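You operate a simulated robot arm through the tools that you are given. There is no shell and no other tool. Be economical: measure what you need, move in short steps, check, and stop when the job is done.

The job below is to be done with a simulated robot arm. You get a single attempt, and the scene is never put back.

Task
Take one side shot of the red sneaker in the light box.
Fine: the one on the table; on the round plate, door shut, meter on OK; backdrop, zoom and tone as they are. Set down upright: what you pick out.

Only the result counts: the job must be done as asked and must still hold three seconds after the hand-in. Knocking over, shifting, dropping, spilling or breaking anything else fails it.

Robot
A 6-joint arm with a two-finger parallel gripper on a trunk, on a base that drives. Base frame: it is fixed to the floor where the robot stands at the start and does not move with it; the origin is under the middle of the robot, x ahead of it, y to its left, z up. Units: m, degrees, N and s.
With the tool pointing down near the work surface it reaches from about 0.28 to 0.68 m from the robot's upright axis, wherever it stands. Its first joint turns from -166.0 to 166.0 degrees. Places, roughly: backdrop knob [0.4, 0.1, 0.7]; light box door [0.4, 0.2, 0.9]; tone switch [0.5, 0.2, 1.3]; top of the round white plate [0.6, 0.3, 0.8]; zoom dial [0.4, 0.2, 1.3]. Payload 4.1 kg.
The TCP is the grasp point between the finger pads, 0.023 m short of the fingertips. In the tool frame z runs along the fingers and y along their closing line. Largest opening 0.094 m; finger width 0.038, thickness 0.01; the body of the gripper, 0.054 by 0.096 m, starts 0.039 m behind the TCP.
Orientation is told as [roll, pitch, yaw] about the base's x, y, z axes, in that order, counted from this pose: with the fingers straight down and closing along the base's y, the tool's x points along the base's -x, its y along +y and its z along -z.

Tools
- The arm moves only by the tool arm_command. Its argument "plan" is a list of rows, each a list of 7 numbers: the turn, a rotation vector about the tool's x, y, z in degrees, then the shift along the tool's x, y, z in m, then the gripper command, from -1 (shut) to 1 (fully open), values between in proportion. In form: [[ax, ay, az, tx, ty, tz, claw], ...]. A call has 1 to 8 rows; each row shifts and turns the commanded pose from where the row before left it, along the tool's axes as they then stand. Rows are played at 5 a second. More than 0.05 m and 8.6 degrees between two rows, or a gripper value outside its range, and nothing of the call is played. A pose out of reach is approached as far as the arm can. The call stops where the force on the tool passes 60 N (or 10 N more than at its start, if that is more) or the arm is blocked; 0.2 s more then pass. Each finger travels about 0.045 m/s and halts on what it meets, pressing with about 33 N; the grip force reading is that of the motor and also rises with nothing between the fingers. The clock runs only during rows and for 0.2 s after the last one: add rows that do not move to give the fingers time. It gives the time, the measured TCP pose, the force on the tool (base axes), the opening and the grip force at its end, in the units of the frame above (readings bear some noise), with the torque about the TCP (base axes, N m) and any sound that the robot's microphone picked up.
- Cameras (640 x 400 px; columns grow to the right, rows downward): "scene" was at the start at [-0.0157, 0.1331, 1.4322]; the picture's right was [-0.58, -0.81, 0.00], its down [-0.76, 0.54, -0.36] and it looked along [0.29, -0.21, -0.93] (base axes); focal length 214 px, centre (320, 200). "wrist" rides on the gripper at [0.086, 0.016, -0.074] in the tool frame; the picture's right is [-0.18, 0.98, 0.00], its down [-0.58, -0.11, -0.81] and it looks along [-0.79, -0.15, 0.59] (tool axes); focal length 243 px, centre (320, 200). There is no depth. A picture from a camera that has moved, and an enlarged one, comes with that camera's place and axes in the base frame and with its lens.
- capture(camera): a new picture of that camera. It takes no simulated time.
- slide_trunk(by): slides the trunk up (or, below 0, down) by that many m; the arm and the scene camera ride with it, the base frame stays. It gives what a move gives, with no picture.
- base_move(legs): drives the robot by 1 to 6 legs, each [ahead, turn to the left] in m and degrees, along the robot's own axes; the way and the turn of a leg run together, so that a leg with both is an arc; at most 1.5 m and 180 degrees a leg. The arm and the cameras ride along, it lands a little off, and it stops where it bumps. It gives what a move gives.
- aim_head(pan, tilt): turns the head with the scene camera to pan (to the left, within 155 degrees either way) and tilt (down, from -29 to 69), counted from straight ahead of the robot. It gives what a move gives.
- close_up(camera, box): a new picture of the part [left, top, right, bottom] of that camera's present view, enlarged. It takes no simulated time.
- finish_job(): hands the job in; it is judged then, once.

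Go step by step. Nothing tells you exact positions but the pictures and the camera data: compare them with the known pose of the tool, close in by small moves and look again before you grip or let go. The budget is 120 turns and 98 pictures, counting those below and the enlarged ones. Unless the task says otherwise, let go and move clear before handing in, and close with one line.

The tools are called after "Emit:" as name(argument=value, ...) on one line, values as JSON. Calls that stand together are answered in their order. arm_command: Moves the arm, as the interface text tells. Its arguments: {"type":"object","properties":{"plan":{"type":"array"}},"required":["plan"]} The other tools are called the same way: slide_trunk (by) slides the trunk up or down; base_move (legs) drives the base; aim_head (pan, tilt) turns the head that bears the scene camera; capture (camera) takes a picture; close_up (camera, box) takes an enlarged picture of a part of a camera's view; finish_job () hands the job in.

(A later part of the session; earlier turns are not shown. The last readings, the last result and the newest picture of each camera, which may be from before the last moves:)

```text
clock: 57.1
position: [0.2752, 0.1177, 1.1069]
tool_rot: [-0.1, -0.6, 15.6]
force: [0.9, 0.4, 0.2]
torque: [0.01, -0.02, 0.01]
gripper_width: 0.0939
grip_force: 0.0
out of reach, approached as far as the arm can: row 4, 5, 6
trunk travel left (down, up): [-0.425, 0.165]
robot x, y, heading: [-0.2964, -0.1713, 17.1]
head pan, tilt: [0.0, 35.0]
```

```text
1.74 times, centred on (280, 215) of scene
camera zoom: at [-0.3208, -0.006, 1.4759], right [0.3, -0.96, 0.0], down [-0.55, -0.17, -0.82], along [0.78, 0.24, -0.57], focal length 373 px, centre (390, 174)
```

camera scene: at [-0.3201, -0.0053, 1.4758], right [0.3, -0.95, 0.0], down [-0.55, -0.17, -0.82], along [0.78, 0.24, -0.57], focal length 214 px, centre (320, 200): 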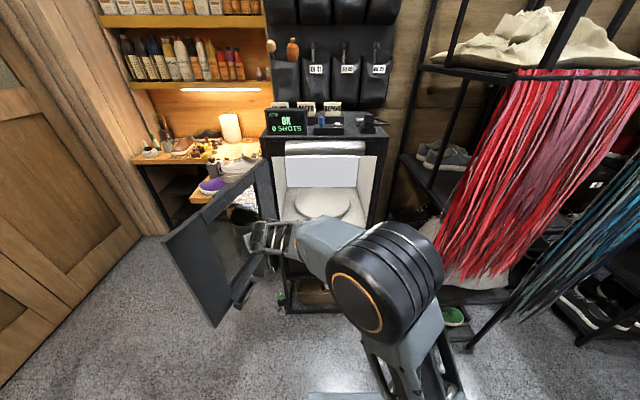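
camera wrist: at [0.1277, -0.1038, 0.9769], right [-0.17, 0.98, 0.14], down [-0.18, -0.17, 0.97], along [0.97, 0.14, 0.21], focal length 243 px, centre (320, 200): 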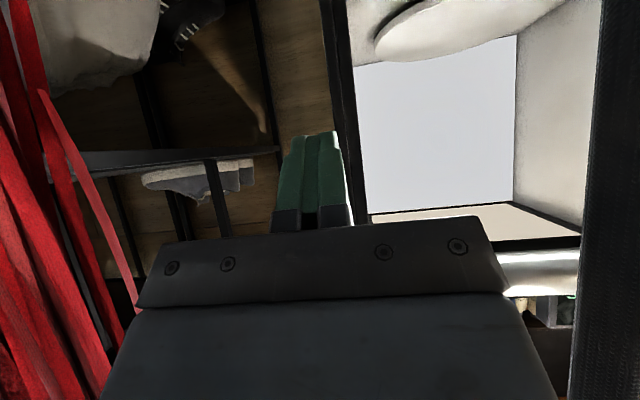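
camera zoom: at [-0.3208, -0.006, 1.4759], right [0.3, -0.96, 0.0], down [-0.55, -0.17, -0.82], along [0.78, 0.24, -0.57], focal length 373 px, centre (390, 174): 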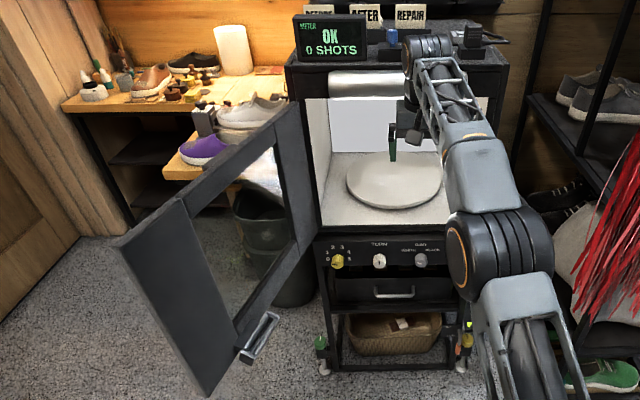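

Box interior is clear: opening z≈0.78–1.16. Now I retract the arm close and drive to the counter.

Emit:
arm_command(plan=[[0, 0, 0, 0.04, 0.02, -0.015, 1], [0, 0, 0, 0.04, 0.02, -0.015, 1], [0, 0, 0, 0.04, 0.02, -0.015, 1], [0, 0, 0, 0.04, 0.02, -0.015, 1], [0, 0, 0, 0.04, 0.02, -0.015, 1]])

Emit:
base_move(legs=[[0, -90], [0.78, 0], [0, -90]])

Emit:
aim_head(pan=0, tilt=45)

Emit:
capture(camera="scene")

Emit:
capture(camera="wrist")

```text
clock: 58.3
position: [0.056, 0.1594, 1.1783]
tool_rot: [-0.1, -0.7, 15.6]
force: [-0.3, 0.0, 0.7]
torque: [-0.02, 0.0, -0.01]
gripper_width: 0.0938
grip_force: 0.0
trunk travel left (down, up): [-0.425, 0.165]
robot x, y, heading: [-0.2991, -0.169, 17.2]
head pan, tilt: [0.0, 35.0]
```

```text
clock: 70.1
position: [-0.4157, -1.2448, 1.1782]
tool_rot: [-0.1, -0.7, -164.6]
force: [0.0, 0.1, -0.4]
torque: [0.04, 0.05, -0.01]
gripper_width: 0.0942
grip_force: 0.1
trunk travel left (down, up): [-0.425, 0.165]
robot x, y, heading: [-0.0627, -0.9107, -163.1]
head pan, tilt: [0.0, 35.0]
```

```text
clock: 70.8
position: [-0.4152, -1.244, 1.1787]
tool_rot: [-0.1, -0.9, -164.6]
force: [-0.4, 0.6, -0.7]
torque: [0.0, -0.01, -0.02]
gripper_width: 0.0941
grip_force: 0.0
trunk travel left (down, up): [-0.425, 0.165]
robot x, y, heading: [-0.0611, -0.919, -163.1]
head pan, tilt: [0.0, 45.0]
```

```text
59 pictures are left
camera scene: at [-0.0337, -1.0808, 1.4611], right [-0.29, 0.96, 0.0], down [0.68, 0.21, -0.71], along [-0.68, -0.21, -0.71], focal length 214 px, centre (320, 200)
```

scene: 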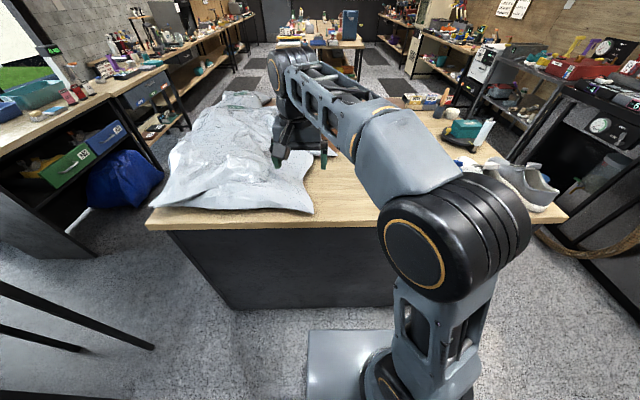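

```text
58 pictures are left
camera wrist: at [-0.3287, -1.2364, 1.2518], right [0.08, -1.0, 0.0], down [-0.58, -0.05, 0.81], along [-0.81, -0.07, -0.58], focal length 243 px, centre (320, 200)
```

wrist: 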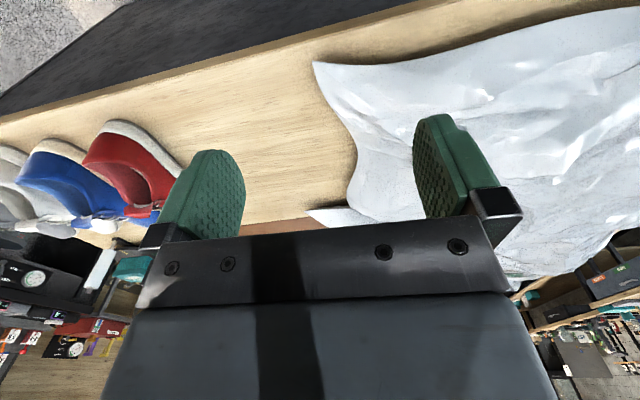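

Emit:
close_up(camera="wrist", box=[0, 90, 240, 260])

Emit:
arm_command(plan=[[0, 0, 0, 0.03, -0.035, 0, 1], [0, 0, 0, 0.03, -0.035, 0, 1], [0, 0, 0, 0.02, -0.04, 0, 1], [0, 0, 0, 0, -0.045, 0, 1], [0, 0, 0, 0, -0.045, 0, 1]])

Emit:
capture(camera="wrist")

```text
2.35 times, centred on (120, 175) of wrist
camera zoom: at [-0.3287, -1.2364, 1.2518], right [0.08, -1.0, 0.0], down [-0.58, -0.05, 0.81], along [-0.81, -0.07, -0.58], focal length 571 px, centre (791, 259)
```

zoom: 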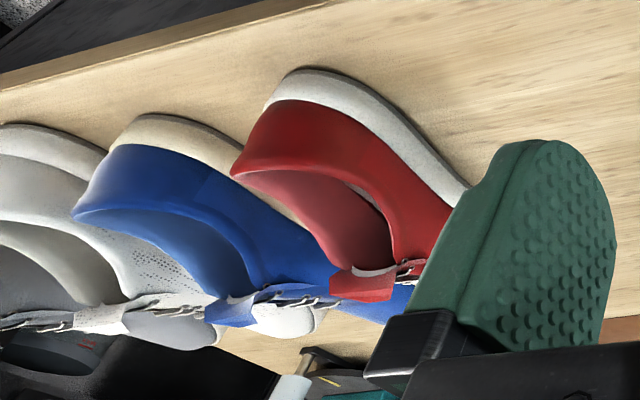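

```text
clock: 72.0
position: [-0.3924, -1.0302, 1.1778]
tool_rot: [-0.1, -0.8, -164.6]
force: [-0.1, 0.2, 0.1]
torque: [0.02, -0.06, 0.01]
gripper_width: 0.094
grip_force: 0.1
trunk travel left (down, up): [-0.425, 0.165]
robot x, y, heading: [-0.0636, -0.9146, -163.1]
head pan, tilt: [0.0, 45.0]
```

```text
56 pictures are left
camera wrist: at [-0.3046, -1.0222, 1.2513], right [0.08, -1.0, 0.0], down [-0.58, -0.05, 0.81], along [-0.81, -0.07, -0.58], focal length 243 px, centre (320, 200)
```

wrist: 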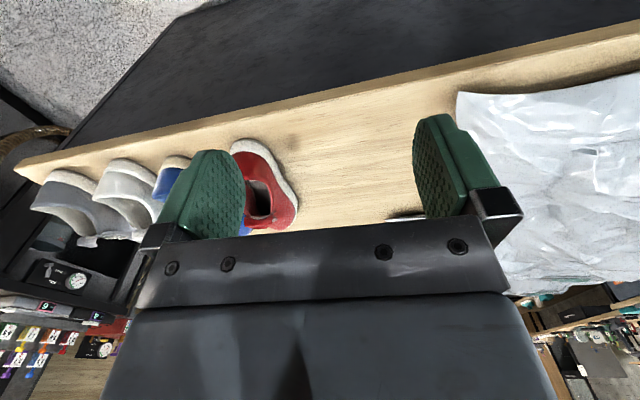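

The row stands heels toward me, toes away – ideal. Counter is higher than I thought (~0.91), shoe near (-0.72,-0.95). I take a scene close-up for the gap to the blue neighbour.

Emit:
aim_head(pan=-10, tilt=45)

Emit:
capture(camera="scene")

```text
clock: 72.8
position: [-0.3921, -1.0311, 1.179]
tool_rot: [-0.1, -0.8, -164.7]
force: [-0.6, -0.1, 0.4]
torque: [0.02, 0.01, -0.04]
gripper_width: 0.094
grip_force: 0.0
trunk travel left (down, up): [-0.425, 0.165]
robot x, y, heading: [-0.0613, -0.9119, -162.9]
head pan, tilt: [-10.0, 45.0]
```

```text
55 pictures are left
camera scene: at [-0.0366, -1.0669, 1.4611], right [-0.12, 0.99, 0.0], down [0.7, 0.09, -0.71], along [-0.7, -0.09, -0.71], focal length 214 px, centre (320, 200)
```

scene: 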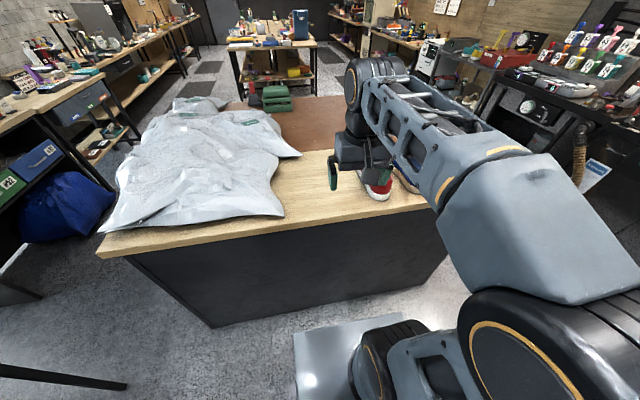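

The arm hides the shoe. I shift the robot 0.25 m to its right so the shoe is left of the arm.

Emit:
base_move(legs=[[0, -90], [0.27, 0], [0, 90]])

Emit:
aim_head(pan=10, tilt=40)

Emit:
capture(camera="scene")

Emit:
capture(camera="wrist")

```text
clock: 82.3
position: [-0.473, -0.7755, 1.1774]
tool_rot: [0.0, -0.8, -164.3]
force: [-0.5, 0.5, -0.1]
torque: [0.0, 0.01, 0.01]
gripper_width: 0.0937
grip_force: 0.1
trunk travel left (down, up): [-0.425, 0.165]
robot x, y, heading: [-0.1435, -0.6589, -162.5]
head pan, tilt: [-10.0, 45.0]
```

```text
clock: 83.1
position: [-0.4738, -0.776, 1.1782]
tool_rot: [-0.2, -0.8, -164.5]
force: [-0.1, -0.6, 0.0]
torque: [0.0, 0.03, 0.04]
gripper_width: 0.094
grip_force: 0.0
trunk travel left (down, up): [-0.425, 0.165]
robot x, y, heading: [-0.141, -0.6575, -162.8]
head pan, tilt: [10.0, 40.0]
```

```text
54 pictures are left
camera scene: at [-0.1129, -0.839, 1.4683], right [-0.46, 0.89, 0.0], down [0.57, 0.29, -0.77], along [-0.68, -0.35, -0.64], focal length 214 px, centre (320, 200)
```

scene: 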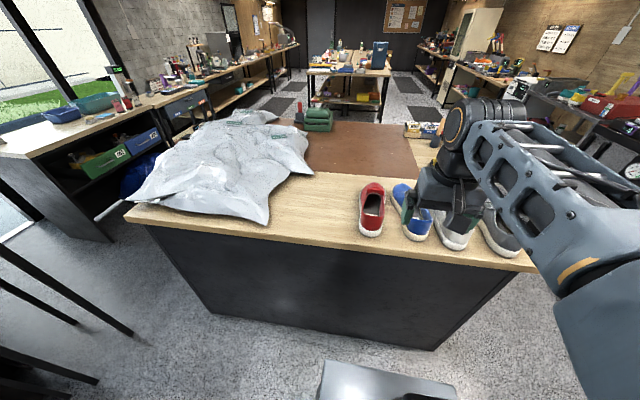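

```text
53 pictures are left
camera wrist: at [-0.3861, -0.7676, 1.2513], right [0.09, -1.0, 0.0], down [-0.58, -0.05, 0.81], along [-0.81, -0.07, -0.58], focal length 243 px, centre (320, 200)
```

wrist: 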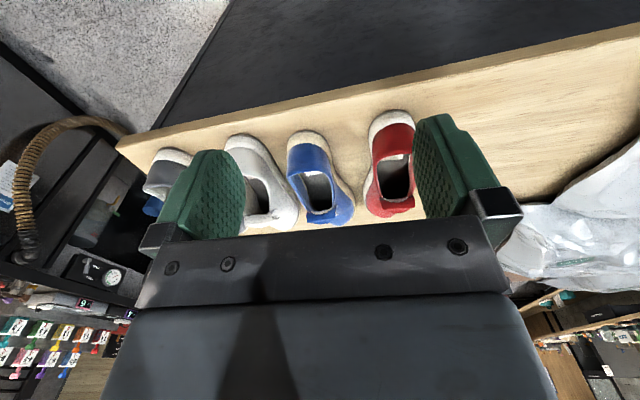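

Emit:
close_up(camera="scene", box=[330, 165, 450, 250])

Emit:
close_up(camera="wrist", box=[270, 90, 450, 240])

```text
4.71 times, centred on (390, 208) of scene
camera zoom: at [-0.1129, -0.839, 1.4683], right [-0.46, 0.89, 0.0], down [0.57, 0.29, -0.77], along [-0.68, -0.35, -0.64], focal length 1009 px, centre (-9, 165)
```

zoom: 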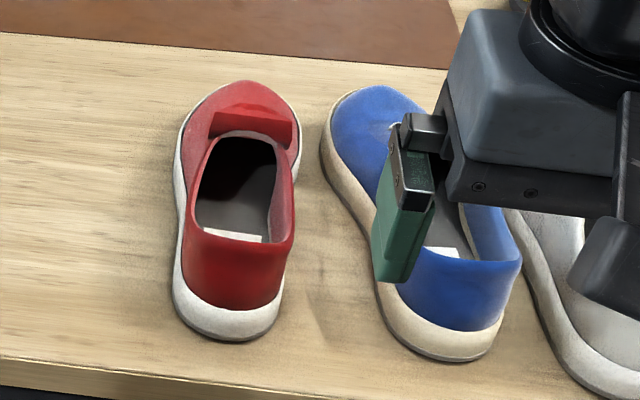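

```text
2.67 times, centred on (360, 165) of wrist
camera zoom: at [-0.3861, -0.7676, 1.2513], right [0.09, -1.0, 0.0], down [-0.58, -0.05, 0.81], along [-0.81, -0.07, -0.58], focal length 647 px, centre (213, 293)
```

zoom: 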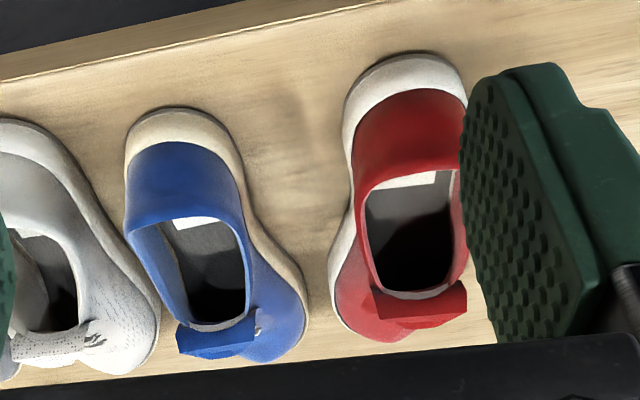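

Heel rear sits at about (-0.62,-0.91), counter top ≈0.897, heel ~0.08 wide, and there is room on both sides. I tilt the tool to 50° below level and bring it behind/above the heel.

Emit:
arm_command(plan=[[0, -8, 0, -0.028, 0.017, 0, 1], [0, -8, 0, -0.028, 0.017, 0, 1], [0, -8, 0, -0.028, 0.017, 0, 1], [0, -8, 0, -0.028, 0.017, 0, 1], [0, -8, 0, -0.028, 0.018, 0, 1]])

Emit:
capture(camera="wrist")

Emit:
close_up(camera="scene", box=[330, 130, 490, 250])

```text
clock: 84.3
position: [-0.5772, -0.8945, 1.2187]
tool_rot: [-0.2, -40.9, -164.3]
force: [-0.8, 0.1, 0.6]
torque: [-0.03, -0.01, 0.0]
gripper_width: 0.0937
grip_force: 0.0
trunk travel left (down, up): [-0.425, 0.165]
robot x, y, heading: [-0.1442, -0.6603, -162.8]
head pan, tilt: [10.0, 40.0]
```

```text
50 pictures are left
camera wrist: at [-0.4642, -0.8791, 1.2177], right [0.13, -0.98, 0.12], down [0.06, 0.13, 0.99], along [-0.99, -0.12, 0.07], focal length 243 px, centre (320, 200)
```

wrist: 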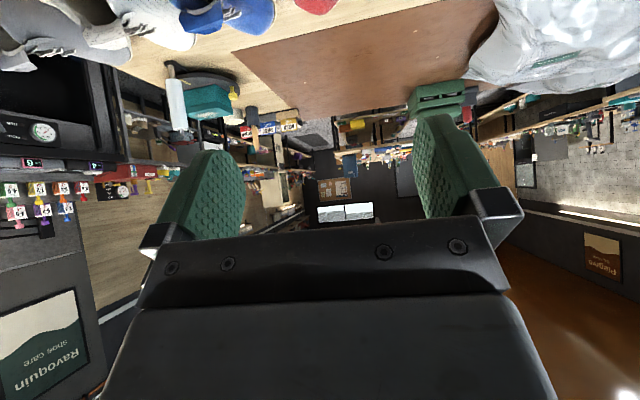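

```text
3.33 times, centred on (410, 190) of scene
camera zoom: at [-0.113, -0.8392, 1.4683], right [-0.46, 0.89, 0.0], down [0.57, 0.29, -0.77], along [-0.68, -0.35, -0.64], focal length 715 px, centre (20, 233)
```

zoom: 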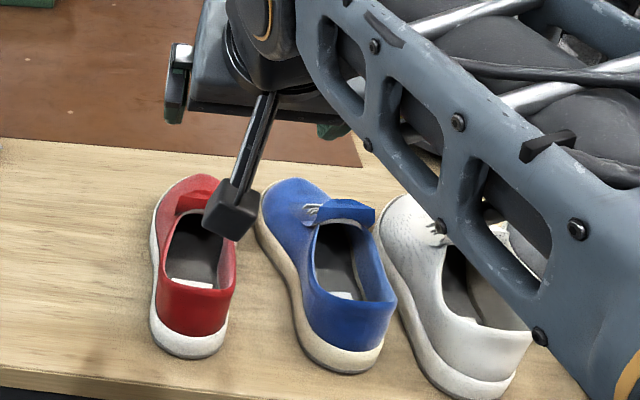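

Emit:
arm_command(plan=[[0, 0, 0, 0.021, 0, 0.0313, 1], [0, 0, 0, 0.021, 0, 0.0313, 1], [0, 0, 0, 0.021, 0, 0.0313, 1], [0, 0, 0, 0.021, 0, 0.0313, 1], [0, 0, 0, 0.021, 0, 0.0313, 1]])

Emit:
capture(camera="wrist")

Emit:
close_up(camera="scene", box=[310, 140, 450, 250])

```text
clock: 85.5
position: [-0.5982, -0.8986, 1.0313]
tool_rot: [0.0, -40.8, -164.4]
force: [0.8, -0.4, 0.3]
torque: [-0.04, -0.04, 0.01]
gripper_width: 0.0936
grip_force: 0.1
trunk travel left (down, up): [-0.425, 0.165]
robot x, y, heading: [-0.1461, -0.66, -162.7]
head pan, tilt: [10.0, 40.0]
```

```text
48 pictures are left
camera wrist: at [-0.486, -0.8837, 1.0302], right [0.13, -0.98, 0.12], down [0.05, 0.13, 0.99], along [-0.99, -0.12, 0.07], focal length 243 px, centre (320, 200)
```

wrist: 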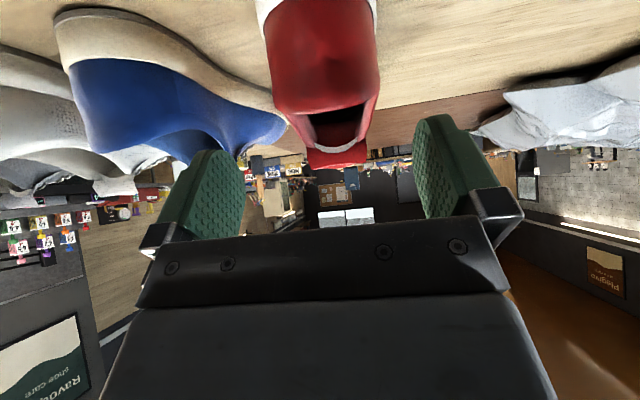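

```text
3.64 times, centred on (380, 195) of scene
camera zoom: at [-0.113, -0.8392, 1.4684], right [-0.46, 0.89, 0.0], down [0.57, 0.29, -0.77], along [-0.68, -0.35, -0.64], focal length 780 px, centre (102, 218)
```

zoom: 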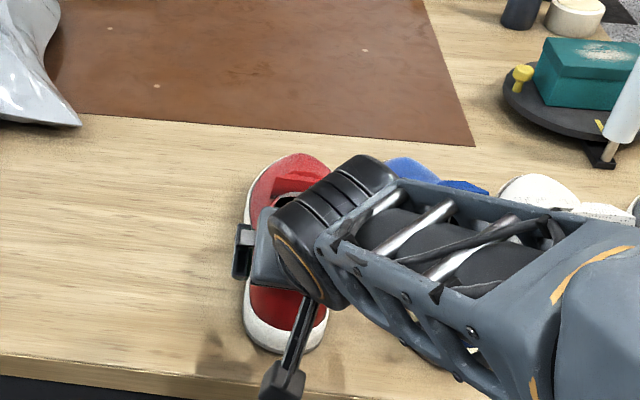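

Aligned within about a centimetre; the close view puts the shoe axis 7 mm right of my plan. I descend along the tool axis with that correction, stopping part-way to look.

Emit:
arm_command(plan=[[0, 0, 0, 0, -0.004, 0.025, 1], [0, 0, 0, 0, -0.0034, 0.025, 1], [0, 0, 0, 0, 0, 0.015, 1]])

Emit:
capture(camera="wrist")

Emit:
close_up(camera="scene", box=[310, 140, 450, 250])

```text
clock: 86.3
position: [-0.6413, -0.9036, 0.9806]
tool_rot: [-0.2, -40.8, -164.2]
force: [-0.2, 0.1, 1.3]
torque: [0.0, 0.0, 0.04]
gripper_width: 0.0943
grip_force: 0.0
trunk travel left (down, up): [-0.425, 0.165]
robot x, y, heading: [-0.1462, -0.6601, -162.4]
head pan, tilt: [10.0, 40.0]
```

```text
46 pictures are left
camera wrist: at [-0.529, -0.8882, 0.9806], right [0.13, -0.98, 0.12], down [0.05, 0.13, 0.99], along [-0.99, -0.12, 0.07], focal length 243 px, centre (320, 200)
```

wrist: 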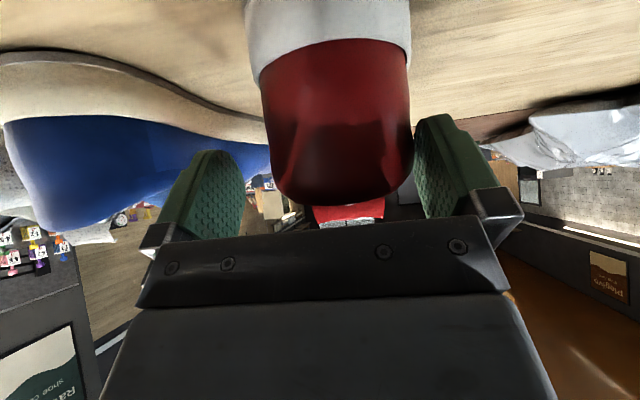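

```text
3.64 times, centred on (380, 195) of scene
camera zoom: at [-0.113, -0.8391, 1.4683], right [-0.46, 0.89, 0.0], down [0.57, 0.29, -0.77], along [-0.68, -0.35, -0.64], focal length 780 px, centre (102, 218)
```

zoom: 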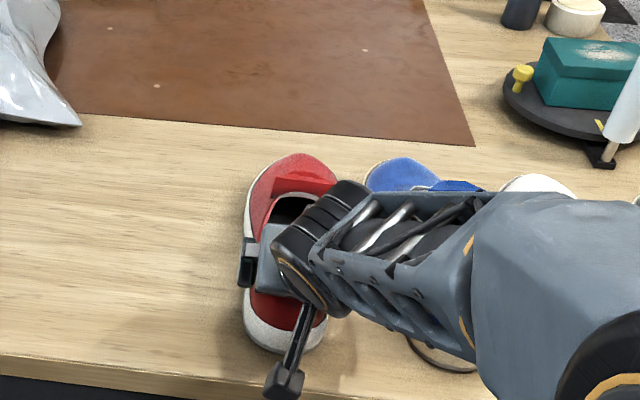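

The proper ray computation puts the shoe 8–9 mm to tool +y; I correct that and finish the descent.

Emit:
arm_command(plan=[[0, 0, 0, 0, 0.009, 0, 1], [0, 0, 0, 0, 0, 0.025, 1], [0, 0, 0, 0, 0, 0.025, 1], [0, 0, 0, 0, 0, 0, 1]])

Emit:
capture(camera="wrist")

```text
clock: 87.1
position: [-0.6704, -0.9246, 0.9669]
tool_rot: [0.5, -42.7, -164.5]
force: [4.3, -0.6, 25.5]
torque: [0.19, -0.74, -0.02]
gripper_width: 0.0941
grip_force: 0.1
trunk travel left (down, up): [-0.425, 0.165]
robot x, y, heading: [-0.1428, -0.6575, -162.7]
head pan, tilt: [10.0, 40.0]
stopped in row 3: the force on the tool passed its limit at 82 N (the readings are from after the stop); the commanded pose is now the measured one
```

```text
44 pictures are left
camera wrist: at [-0.5568, -0.9079, 0.9614], right [0.14, -0.98, 0.13], down [0.08, 0.15, 0.99], along [-0.99, -0.13, 0.1], focal length 243 px, centre (320, 200)
```

wrist: 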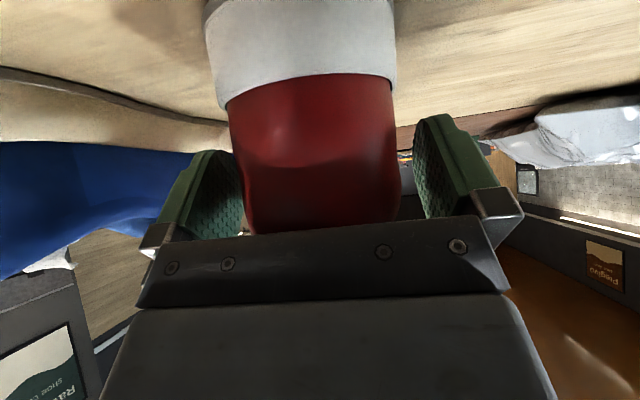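

The gripper body touched the heel rim, so this is as deep as it goes; pads overlap the heel well. I back off 6 mm and close.

Emit:
arm_command(plan=[[0, 0, 0, 0, 0, -0.006, 1], [0, 0, 0, 0, 0, 0, 0], [0, 0, 0, 0, 0, 0, -1], [0, 0, 0, 0, 0, 0, -1], [0, 0, 0, 0, 0, 0, -1], [0, 0, 0, 0, 0, 0, -1]])

Emit:
capture(camera="wrist")

```text
clock: 88.5
position: [-0.667, -0.9224, 0.9641]
tool_rot: [0.3, -42.0, -164.5]
force: [0.7, 0.5, -3.1]
torque: [0.09, -0.27, -0.01]
gripper_width: 0.0773
grip_force: 32.9
trunk travel left (down, up): [-0.425, 0.165]
robot x, y, heading: [-0.1438, -0.6595, -162.6]
head pan, tilt: [10.0, 40.0]
```

```text
43 pictures are left
camera wrist: at [-0.5535, -0.9061, 0.9609], right [0.14, -0.98, 0.13], down [0.07, 0.14, 0.99], along [-0.99, -0.12, 0.09], focal length 243 px, centre (320, 200)
```

wrist: 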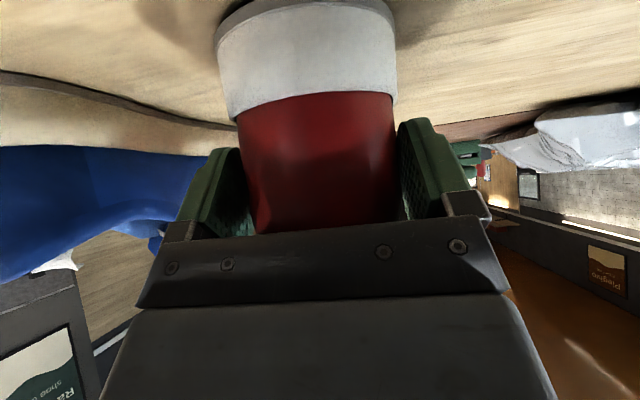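

Gripped (77 mm wide). Lift 4 cm slowly and check.

Emit:
arm_command(plan=[[0, 0, 0, -0.0134, 0, -0.0149, -1], [0, 0, 0, -0.0134, 0, -0.0149, -1], [0, 0, 0, 0, 0, 0, -1]])

Emit:
capture(camera="wrist")

Emit:
close_up(camera="scene", box=[310, 130, 470, 250])

```text
clock: 89.3
position: [-0.6666, -0.921, 1.0032]
tool_rot: [0.4, -42.0, -164.5]
force: [0.4, -0.7, -3.5]
torque: [0.05, -0.34, -0.02]
gripper_width: 0.0775
grip_force: 32.6
trunk travel left (down, up): [-0.425, 0.165]
robot x, y, heading: [-0.1398, -0.657, -162.7]
head pan, tilt: [10.0, 40.0]
```

```text
42 pictures are left
camera wrist: at [-0.5532, -0.906, 1.0008], right [0.14, -0.98, 0.13], down [0.07, 0.14, 0.99], along [-0.99, -0.12, 0.09], focal length 243 px, centre (320, 200)
```

wrist: 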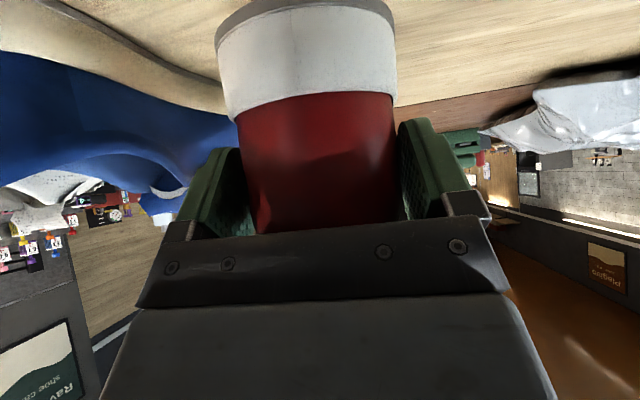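

```text
3.33 times, centred on (390, 190) of scene
camera zoom: at [-0.1127, -0.8391, 1.4683], right [-0.46, 0.89, 0.0], down [0.57, 0.29, -0.77], along [-0.68, -0.35, -0.64], focal length 715 px, centre (87, 233)
```

zoom: 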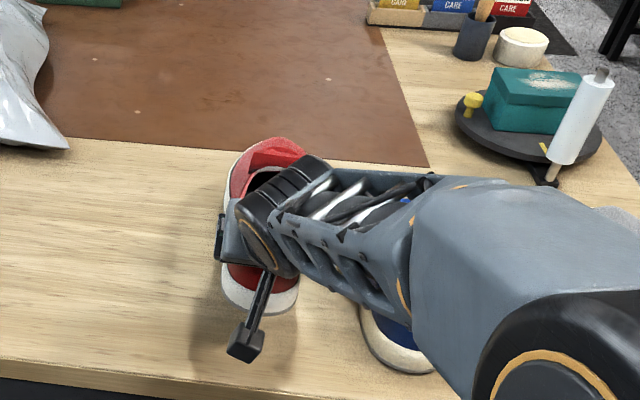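

The shoe is lifted level. I raise it well above the others, and draw it in toward the robot.

Emit:
arm_command(plan=[[0, 0, 0, -0.0201, 0, -0.0223, -1], [0, 0, 0, -0.0201, 0, -0.0223, -1], [0, 0, 0, 0.0089, 0, -0.035, -1], [0, 0, 0, 0.0089, 0, -0.035, -1], [0, 0, 0, 0.0089, 0, -0.035, -1], [0, 0, 0, 0.0089, 0, -0.035, -1], [0, 0, 0, 0.0089, 0, -0.035, -1], [0, 0, 0, 0, 0, 0, -1]])

Emit:
capture(camera="scene")

```text
clock: 91.1
position: [-0.5211, -0.8805, 1.1645]
tool_rot: [0.3, -42.1, -164.5]
force: [0.4, 0.9, -3.6]
torque: [0.05, -0.31, 0.01]
gripper_width: 0.0774
grip_force: 33.4
trunk travel left (down, up): [-0.425, 0.165]
robot x, y, heading: [-0.1445, -0.658, -162.7]
head pan, tilt: [10.0, 40.0]
```

```text
40 pictures are left
camera scene: at [-0.1125, -0.8389, 1.4683], right [-0.46, 0.89, 0.0], down [0.57, 0.29, -0.77], along [-0.68, -0.35, -0.64], focal length 214 px, centre (320, 200)
```

scene: 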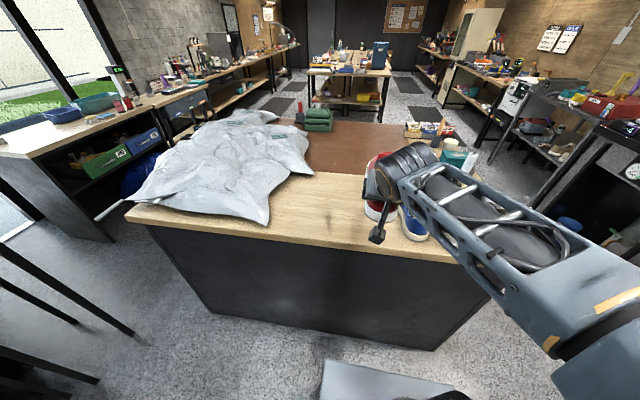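

Trunk up for clearance, then drive back: right turn, along the aisle, right turn to face the box.

Emit:
slide_trunk(by=0.1)

Emit:
base_move(legs=[[0, -90], [0.5, 0]])

Emit:
capture(camera="scene")

```text
clock: 92.4
position: [-0.5213, -0.8818, 1.2654]
tool_rot: [0.3, -42.0, -164.4]
force: [-0.1, -0.1, -3.4]
torque: [0.04, -0.33, 0.01]
gripper_width: 0.0767
grip_force: 32.8
trunk travel left (down, up): [-0.525, 0.065]
robot x, y, heading: [-0.1409, -0.6599, -162.9]
head pan, tilt: [10.0, 40.0]
```

```text
clock: 99.2
position: [-0.5122, 0.1981, 1.2643]
tool_rot: [0.3, -42.0, 105.2]
force: [-0.3, 0.1, -4.0]
torque: [-0.36, -0.09, 0.04]
gripper_width: 0.0772
grip_force: 32.4
trunk travel left (down, up): [-0.525, 0.065]
robot x, y, heading: [-0.2893, -0.1825, 107.1]
head pan, tilt: [10.0, 40.0]
```

```text
39 pictures are left
camera scene: at [-0.4721, -0.2134, 1.5683], right [0.89, 0.46, 0.0], down [0.29, -0.57, -0.77], along [-0.35, 0.68, -0.64], focal length 214 px, centre (320, 200)
```

scene: 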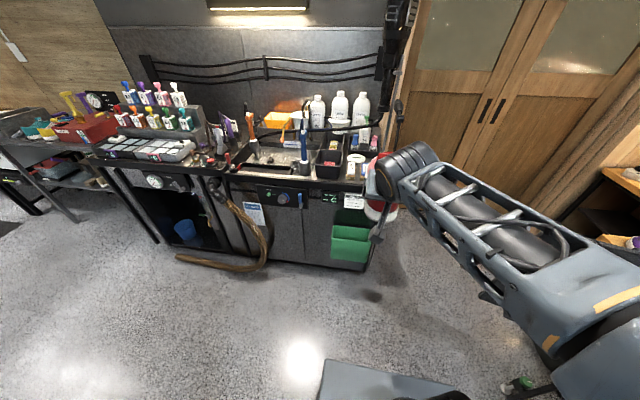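

Emit:
base_move(legs=[[0, -90]])

Emit:
capture(camera="scene")

Emit:
aim_head(pan=25, tilt=35)

```text
clock: 103.4
position: [0.0888, 0.039, 1.2645]
tool_rot: [0.3, -42.0, 15.3]
force: [0.5, -0.7, -3.7]
torque: [-0.1, 0.34, -0.03]
gripper_width: 0.0772
grip_force: 32.9
trunk travel left (down, up): [-0.525, 0.065]
robot x, y, heading: [-0.2892, -0.184, 17.2]
head pan, tilt: [10.0, 40.0]
```

```text
38 pictures are left
camera scene: at [-0.3221, -0.0031, 1.5683], right [0.46, -0.89, 0.0], down [-0.57, -0.29, -0.77], along [0.68, 0.35, -0.64], focal length 214 px, centre (320, 200)
```

scene: 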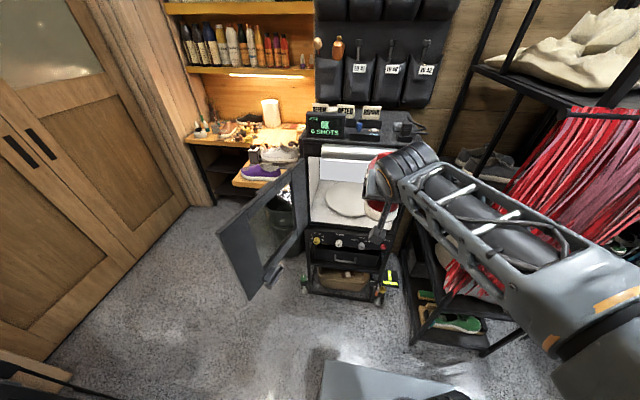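

```text
clock: 104.2
position: [0.0891, 0.0385, 1.2648]
tool_rot: [0.3, -42.0, 15.4]
force: [0.4, -0.2, -3.0]
torque: [-0.07, 0.34, 0.02]
gripper_width: 0.0771
grip_force: 32.5
trunk travel left (down, up): [-0.525, 0.065]
robot x, y, heading: [-0.2929, -0.18, 17.3]
head pan, tilt: [25.0, 35.0]
```

Facing the box at e1≈-0.33 with the shoe level. I lower the trunk to entry height and shift the shoe left onto the plate's centre line.

Emit:
slide_trunk(by=-0.3)

Emit:
arm_command(plan=[[0, 0, 0, 0, 0.033, 0, -1], [0, 0, 0, 0, 0.033, 0, -1], [0, 0, 0, 0, 0, 0, -1]])

Emit:
capture(camera="scene")

```text
clock: 107.2
position: [0.0889, 0.0399, 0.9641]
tool_rot: [0.3, -42.0, 15.5]
force: [0.1, 1.0, -3.8]
torque: [-0.1, 0.31, 0.0]
gripper_width: 0.0776
grip_force: 32.8
trunk travel left (down, up): [-0.225, 0.365]
robot x, y, heading: [-0.2931, -0.1806, 17.5]
head pan, tilt: [25.0, 35.0]
```

```text
clock: 108.0
position: [0.071, 0.1045, 0.9657]
tool_rot: [0.3, -42.0, 15.4]
force: [0.7, 0.3, -2.9]
torque: [-0.08, 0.36, 0.0]
gripper_width: 0.077
grip_force: 33.5
trunk travel left (down, up): [-0.225, 0.365]
robot x, y, heading: [-0.2906, -0.1845, 16.9]
head pan, tilt: [25.0, 35.0]
```

```text
37 pictures are left
camera scene: at [-0.3325, 0.0174, 1.2758], right [0.67, -0.74, 0.0], down [-0.43, -0.39, -0.82], along [0.61, 0.55, -0.57], focal length 214 px, centre (320, 200)
```

scene: 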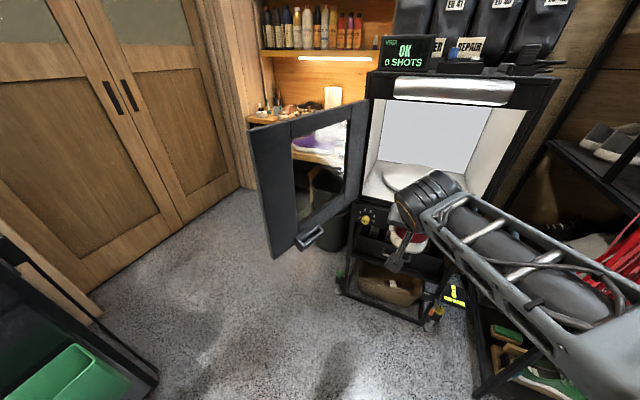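

Aligned (e2≈0.079). Drive forward 0.22 m, carrying the toe into the opening above the plate.

Emit:
base_move(legs=[[0.22, 0]])

Emit:
aim_head(pan=12, tilt=30)

Emit:
capture(camera="scene")

Emit:
capture(camera="wrist")

```text
clock: 109.7
position: [0.2811, 0.1685, 0.9652]
tool_rot: [0.2, -42.0, 15.5]
force: [0.2, 0.1, -3.2]
torque: [-0.08, 0.35, -0.02]
gripper_width: 0.0771
grip_force: 33.1
trunk travel left (down, up): [-0.225, 0.365]
robot x, y, heading: [-0.0793, -0.119, 16.8]
head pan, tilt: [25.0, 35.0]
```

```text
clock: 110.4
position: [0.2813, 0.1693, 0.9662]
tool_rot: [0.3, -42.1, 15.5]
force: [-0.3, 0.8, -3.0]
torque: [-0.07, 0.28, 0.0]
gripper_width: 0.0773
grip_force: 33.4
trunk travel left (down, up): [-0.225, 0.365]
robot x, y, heading: [-0.0786, -0.1172, 17.1]
head pan, tilt: [12.0, 30.0]
```

```text
36 pictures are left
camera scene: at [-0.1082, 0.0675, 1.2836], right [0.49, -0.87, 0.0], down [-0.44, -0.24, -0.87], along [0.76, 0.42, -0.5], focal length 214 px, centre (320, 200)
```

scene: 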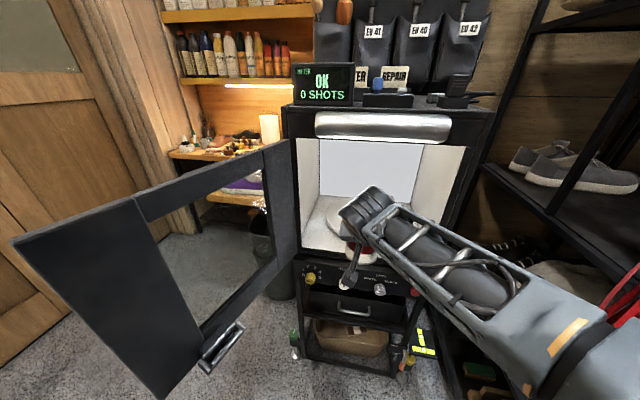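

```text
35 pictures are left
camera wrist: at [0.166, 0.1547, 0.9626], right [-0.13, 0.98, 0.13], down [-0.07, -0.14, 0.99], along [0.99, 0.12, 0.09], focal length 243 px, centre (320, 200)
```

wrist: 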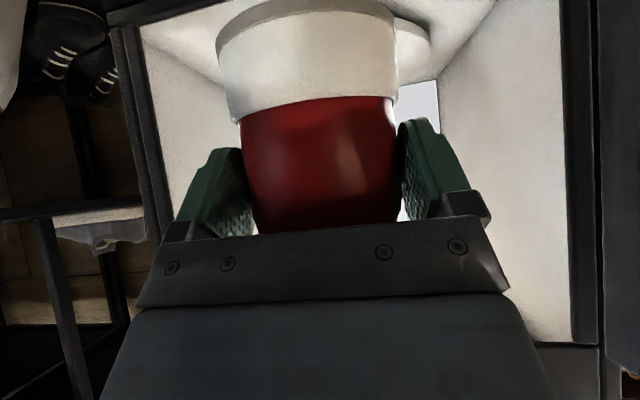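

The shoe hangs above the plate's line, toe just inside. I drive 6 cm more and extend the arm with the shoe over the plate.

Emit:
base_move(legs=[[0.06, 0]])

Emit:
arm_command(plan=[[0, 0, 0, -0.0254, 0, 0.0227, -1], [0, 0, 0, -0.0254, 0, 0.0227, -1], [0, 0, 0, -0.0254, 0, 0.0227, -1], [0, 0, 0, 0, 0, 0, -1]])

Emit:
capture(camera="scene")

Emit:
capture(camera="wrist")

```text
clock: 111.4
position: [0.3395, 0.1869, 0.9652]
tool_rot: [0.3, -42.1, 15.5]
force: [0.5, 0.8, -3.3]
torque: [-0.09, 0.31, -0.01]
gripper_width: 0.0769
grip_force: 32.9
trunk travel left (down, up): [-0.225, 0.365]
robot x, y, heading: [-0.0209, -0.0969, 17.4]
head pan, tilt: [12.0, 30.0]
```

```text
clock: 112.4
position: [0.4378, 0.2162, 0.9646]
tool_rot: [0.3, -42.1, 15.5]
force: [0.4, -0.4, -3.3]
torque: [-0.08, 0.32, 0.02]
gripper_width: 0.0772
grip_force: 33.1
trunk travel left (down, up): [-0.225, 0.365]
robot x, y, heading: [-0.0205, -0.0979, 17.3]
head pan, tilt: [12.0, 30.0]
```

```text
34 pictures are left
camera scene: at [-0.0503, 0.0854, 1.2836], right [0.49, -0.87, 0.0], down [-0.44, -0.24, -0.87], along [0.76, 0.42, -0.5], focal length 214 px, centre (320, 200)
```

scene: 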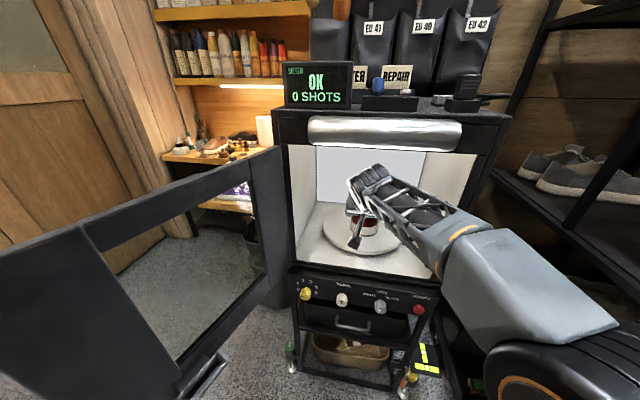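

```text
33 pictures are left
camera wrist: at [0.323, 0.2009, 0.962], right [-0.13, 0.98, 0.13], down [-0.07, -0.14, 0.99], along [0.99, 0.12, 0.09], focal length 243 px, centre (320, 200)
```

wrist: 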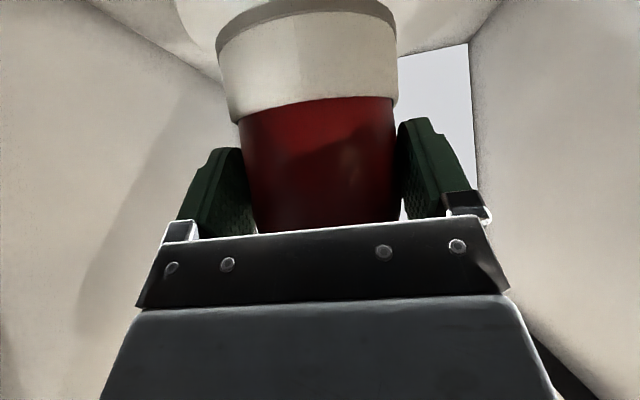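

Emit:
close_up(camera="scene", box=[280, 140, 460, 270])

```text
3.08 times, centred on (370, 205) of scene
camera zoom: at [-0.0503, 0.0854, 1.2836], right [0.49, -0.87, 0.0], down [-0.44, -0.24, -0.87], along [0.76, 0.42, -0.5], focal length 660 px, centre (166, 185)
```

zoom: 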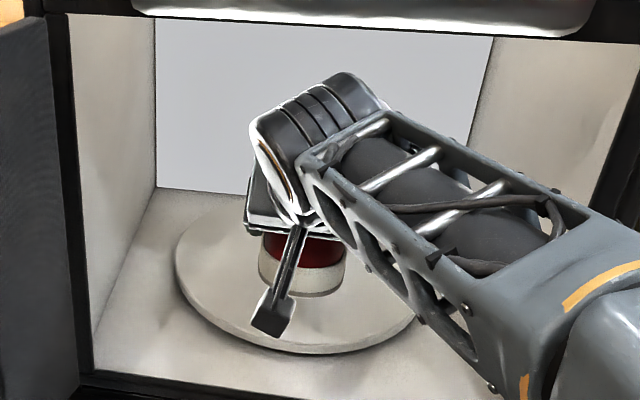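

Extending 3 cm more centres the shoe over the plate; then I lower in steps watching the force.

Emit:
arm_command(plan=[[0, 0, 0, -0.0215, 0, 0.0195, -1], [0, 0, 0, 0.02, 0, 0.0223, -1], [0, 0, 0, 0.0134, 0, 0.0149, -1], [0, 0, 0, 0, 0, 0, -1]])

Emit:
close_up(camera="scene", box=[280, 140, 460, 270])

Emit:
capture(camera="wrist")

```text
clock: 113.4
position: [0.4653, 0.224, 0.9147]
tool_rot: [0.2, -41.9, 15.5]
force: [0.1, -0.1, -2.8]
torque: [-0.08, 0.35, -0.03]
gripper_width: 0.0773
grip_force: 33.1
trunk travel left (down, up): [-0.225, 0.365]
robot x, y, heading: [-0.0208, -0.0956, 17.0]
head pan, tilt: [12.0, 30.0]
```

```text
3.08 times, centred on (370, 205) of scene
camera zoom: at [-0.0504, 0.0854, 1.2837], right [0.49, -0.87, 0.0], down [-0.44, -0.24, -0.87], along [0.76, 0.42, -0.5], focal length 660 px, centre (166, 185)
```

zoom: 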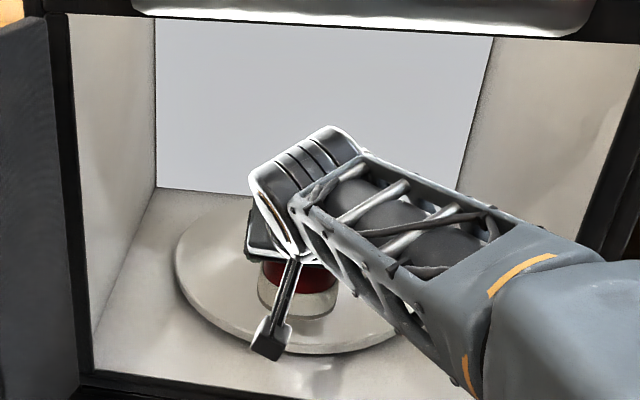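

```text
30 pictures are left
camera wrist: at [0.3499, 0.2088, 0.9118], right [-0.13, 0.98, 0.13], down [-0.07, -0.14, 0.99], along [0.99, 0.12, 0.09], focal length 243 px, centre (320, 200)
```

wrist: 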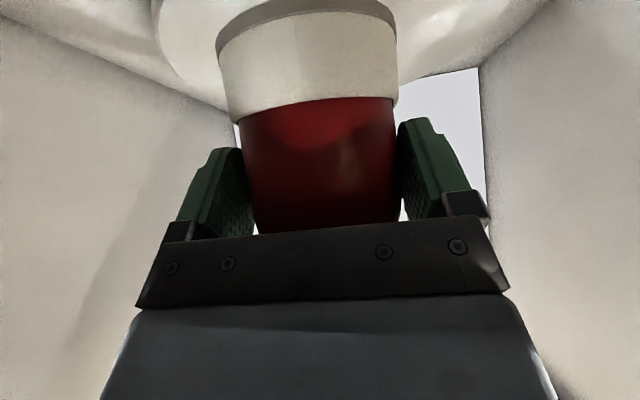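

Emit:
arm_command(plan=[[0, 0, 0, 0.008, 0, 0.0089, -1], [0, 0, 0, 0.008, 0, 0.0089, -1], [0, 0, 0, 0, 0, 0, -1]])

Emit:
arm_command(plan=[[0, 0, 0, 0.0054, 0, 0.006, -1], [0, 0, 0, 0.0054, 0, 0.006, -1], [0, 0, 0, 0, 0, 0, -1]])

Emit:
close_up(camera="scene", box=[280, 140, 460, 270])

```text
clock: 114.2
position: [0.4657, 0.2222, 0.8911]
tool_rot: [0.2, -42.0, 15.5]
force: [0.6, 0.3, -3.3]
torque: [-0.06, 0.29, 0.0]
gripper_width: 0.077
grip_force: 32.9
trunk travel left (down, up): [-0.225, 0.365]
robot x, y, heading: [-0.0217, -0.0984, 17.3]
head pan, tilt: [12.0, 30.0]
```

```text
clock: 115.0
position: [0.4645, 0.2234, 0.8741]
tool_rot: [0.3, -41.9, 15.5]
force: [-0.1, -0.1, -3.5]
torque: [-0.1, 0.37, -0.01]
gripper_width: 0.0773
grip_force: 33.0
trunk travel left (down, up): [-0.225, 0.365]
robot x, y, heading: [-0.0217, -0.1003, 17.8]
head pan, tilt: [12.0, 30.0]
```

```text
3.08 times, centred on (370, 205) of scene
camera zoom: at [-0.0504, 0.0854, 1.2837], right [0.49, -0.87, 0.0], down [-0.44, -0.24, -0.87], along [0.76, 0.42, -0.5], focal length 660 px, centre (166, 185)
```

zoom: 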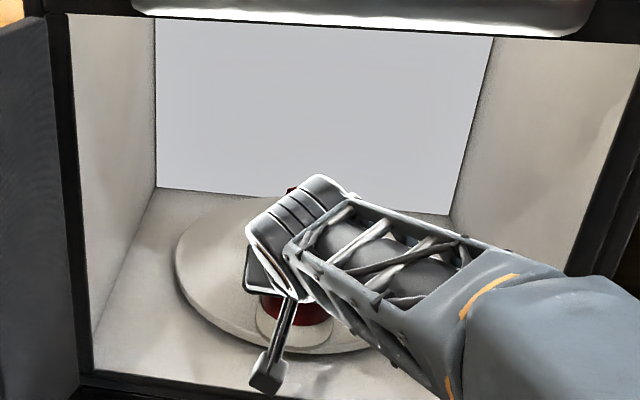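

Heel is at about the plate's front edge, so I go 2 cm further in, then lower gently.

Emit:
arm_command(plan=[[0, 0, 0, -0.0149, 0, 0.0134, -1], [0, 0, 0, 0.0027, 0, 0.003, -1], [0, 0, 0, 0.0027, 0, 0.003, -1], [0, 0, 0, 0, 0, 0, -1]])

Emit:
arm_command(plan=[[0, 0, 0, 0.0027, 0, 0.003, -1], [0, 0, 0, 0.0027, 0, 0.003, -1], [0, 0, 0, 0, 0, 0, -1]])

Emit:
close_up(camera="scene", box=[280, 140, 460, 270])

Emit:
capture(camera="wrist")

```text
clock: 116.0
position: [0.4836, 0.2291, 0.8687]
tool_rot: [0.2, -42.0, 15.5]
force: [-0.3, -0.3, -2.8]
torque: [-0.08, 0.33, 0.04]
gripper_width: 0.0773
grip_force: 33.2
trunk travel left (down, up): [-0.225, 0.365]
robot x, y, heading: [-0.0225, -0.0979, 17.2]
head pan, tilt: [12.0, 30.0]
```

```text
clock: 116.8
position: [0.4851, 0.2292, 0.8611]
tool_rot: [0.4, -42.2, 15.5]
force: [-0.9, -0.3, 6.3]
torque: [0.1, -1.13, 0.08]
gripper_width: 0.077
grip_force: 33.2
trunk travel left (down, up): [-0.225, 0.365]
robot x, y, heading: [-0.0225, -0.1011, 17.6]
head pan, tilt: [12.0, 30.0]
```

```text
3.08 times, centred on (370, 205) of scene
camera zoom: at [-0.0513, 0.0849, 1.2838], right [0.49, -0.87, 0.0], down [-0.44, -0.24, -0.87], along [0.76, 0.42, -0.5], focal length 660 px, centre (166, 185)
```

zoom: 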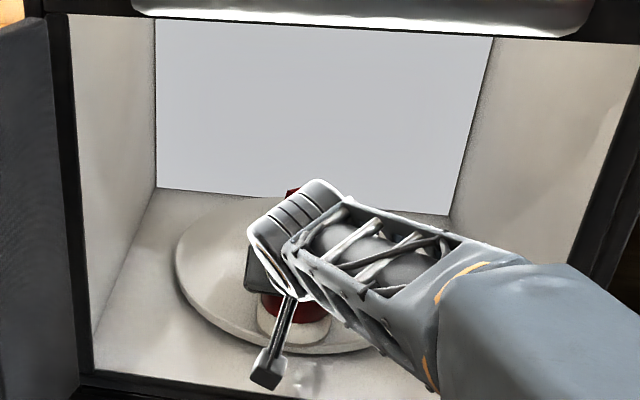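

```text
27 pictures are left
camera wrist: at [0.3689, 0.214, 0.8577], right [-0.14, 0.98, 0.13], down [-0.08, -0.14, 0.99], along [0.99, 0.12, 0.09], focal length 243 px, centre (320, 200)
```

wrist: 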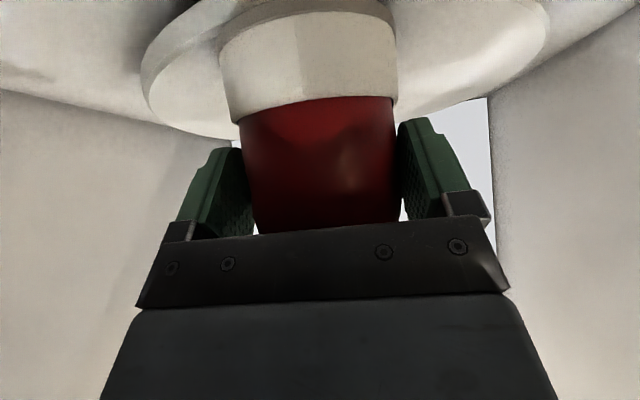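

Contact felt (toe first) at TCP z≈0.861, but I'm ~1.5 cm too deep and ~1 cm right. I lift slightly, adjust and lower again.

Emit:
arm_command(plan=[[0, 0, 0, -0.004, 0, -0.0045, -1], [0, 0, 0, 0.0111, 0.008, -0.01, -1], [0, 0, 0, 0.0027, 0, 0.003, -1], [0, 0, 0, 0.002, 0, 0.002, -1], [0, 0, 0, 0, 0, 0, -1]])

Emit:
arm_command(plan=[[0, 0, 0, 0.002, 0, 0.0022, -1], [0, 0, 0, 0, 0, 0, -1]])

```text
clock: 118.0
position: [0.4671, 0.232, 0.8594]
tool_rot: [0.4, -42.2, 15.4]
force: [-0.2, -1.3, 6.5]
torque: [0.3, -1.06, -0.1]
gripper_width: 0.077
grip_force: 32.8
trunk travel left (down, up): [-0.225, 0.365]
robot x, y, heading: [-0.0207, -0.101, 17.3]
head pan, tilt: [12.0, 30.0]
```

```text
clock: 118.6
position: [0.4668, 0.2324, 0.858]
tool_rot: [0.4, -42.4, 15.5]
force: [-3.5, -0.5, 18.1]
torque: [0.07, -0.02, 0.01]
gripper_width: 0.077
grip_force: 33.2
trunk travel left (down, up): [-0.225, 0.365]
robot x, y, heading: [-0.0213, -0.0994, 17.2]
head pan, tilt: [12.0, 30.0]
```

The whole sole now bears on the plate. I release and withdraw back along the tool axis.

Emit:
arm_command(plan=[[0, 0, 0, 0, 0, 0, 0.8], [0, 0, 0, 0, 0, 0, 1], [0, 0, 0, 0, 0, 0, 1], [0, 0, 0, 0, 0, 0, 1], [0, 0, 0, 0, 0, -0.02, 1], [0, 0, 0, 0, 0, -0.03, 1]])

Emit:
capture(camera="wrist")

```text
clock: 120.0
position: [0.4356, 0.2237, 0.8946]
tool_rot: [0.2, -42.0, 15.5]
force: [1.0, -0.4, -0.8]
torque: [-0.04, 0.0, -0.01]
gripper_width: 0.0941
grip_force: 0.0
trunk travel left (down, up): [-0.225, 0.365]
robot x, y, heading: [-0.0199, -0.1003, 17.3]
head pan, tilt: [12.0, 30.0]
```

```text
26 pictures are left
camera wrist: at [0.3199, 0.2089, 0.89], right [-0.13, 0.98, 0.13], down [-0.07, -0.14, 0.99], along [0.99, 0.12, 0.09], focal length 243 px, centre (320, 200)
```

wrist: 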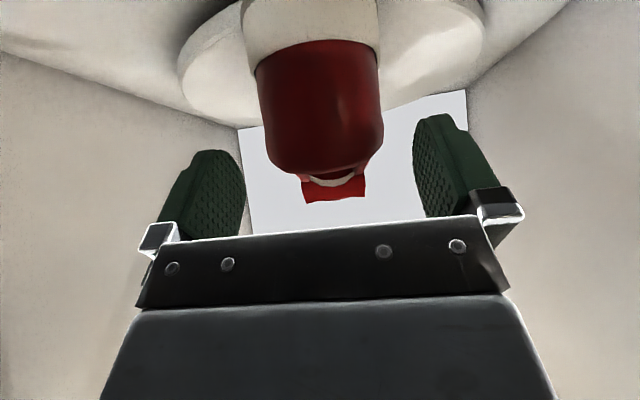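

Emit:
arm_command(plan=[[0, 0, 0, 0.0297, 0, -0.0268, 1], [0, 0, 0, 0.0297, 0, -0.0268, 1], [0, 0, 0, 0.0297, 0, -0.0268, 0], [0, 0, 0, 0.0223, 0, -0.02, -1]])

Emit:
base_move(legs=[[-0.12, 0]])

Emit:
capture(camera="scene")

```text
clock: 121.0
position: [0.2915, 0.1817, 0.8921]
tool_rot: [0.3, -42.0, 15.4]
force: [-0.2, 0.0, 0.2]
torque: [0.01, 0.0, -0.01]
gripper_width: 0.042
grip_force: 0.0
trunk travel left (down, up): [-0.225, 0.365]
robot x, y, heading: [-0.0237, -0.0977, 17.0]
head pan, tilt: [12.0, 30.0]
```

```text
clock: 122.2
position: [0.1773, 0.1464, 0.8934]
tool_rot: [0.3, -42.0, 15.4]
force: [0.3, 0.5, -0.2]
torque: [-0.01, 0.01, 0.02]
gripper_width: 0.0
grip_force: 32.9
trunk travel left (down, up): [-0.225, 0.365]
robot x, y, heading: [-0.1363, -0.1352, 17.3]
head pan, tilt: [12.0, 30.0]
```

```text
25 pictures are left
camera scene: at [-0.1654, 0.0496, 1.2837], right [0.49, -0.87, 0.0], down [-0.44, -0.24, -0.87], along [0.76, 0.42, -0.5], focal length 214 px, centre (320, 200)
```

scene: 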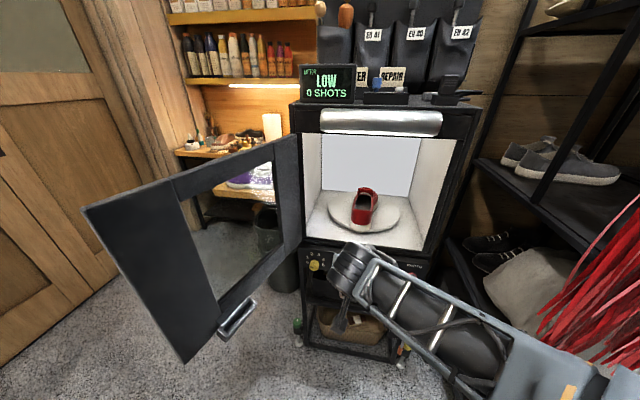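

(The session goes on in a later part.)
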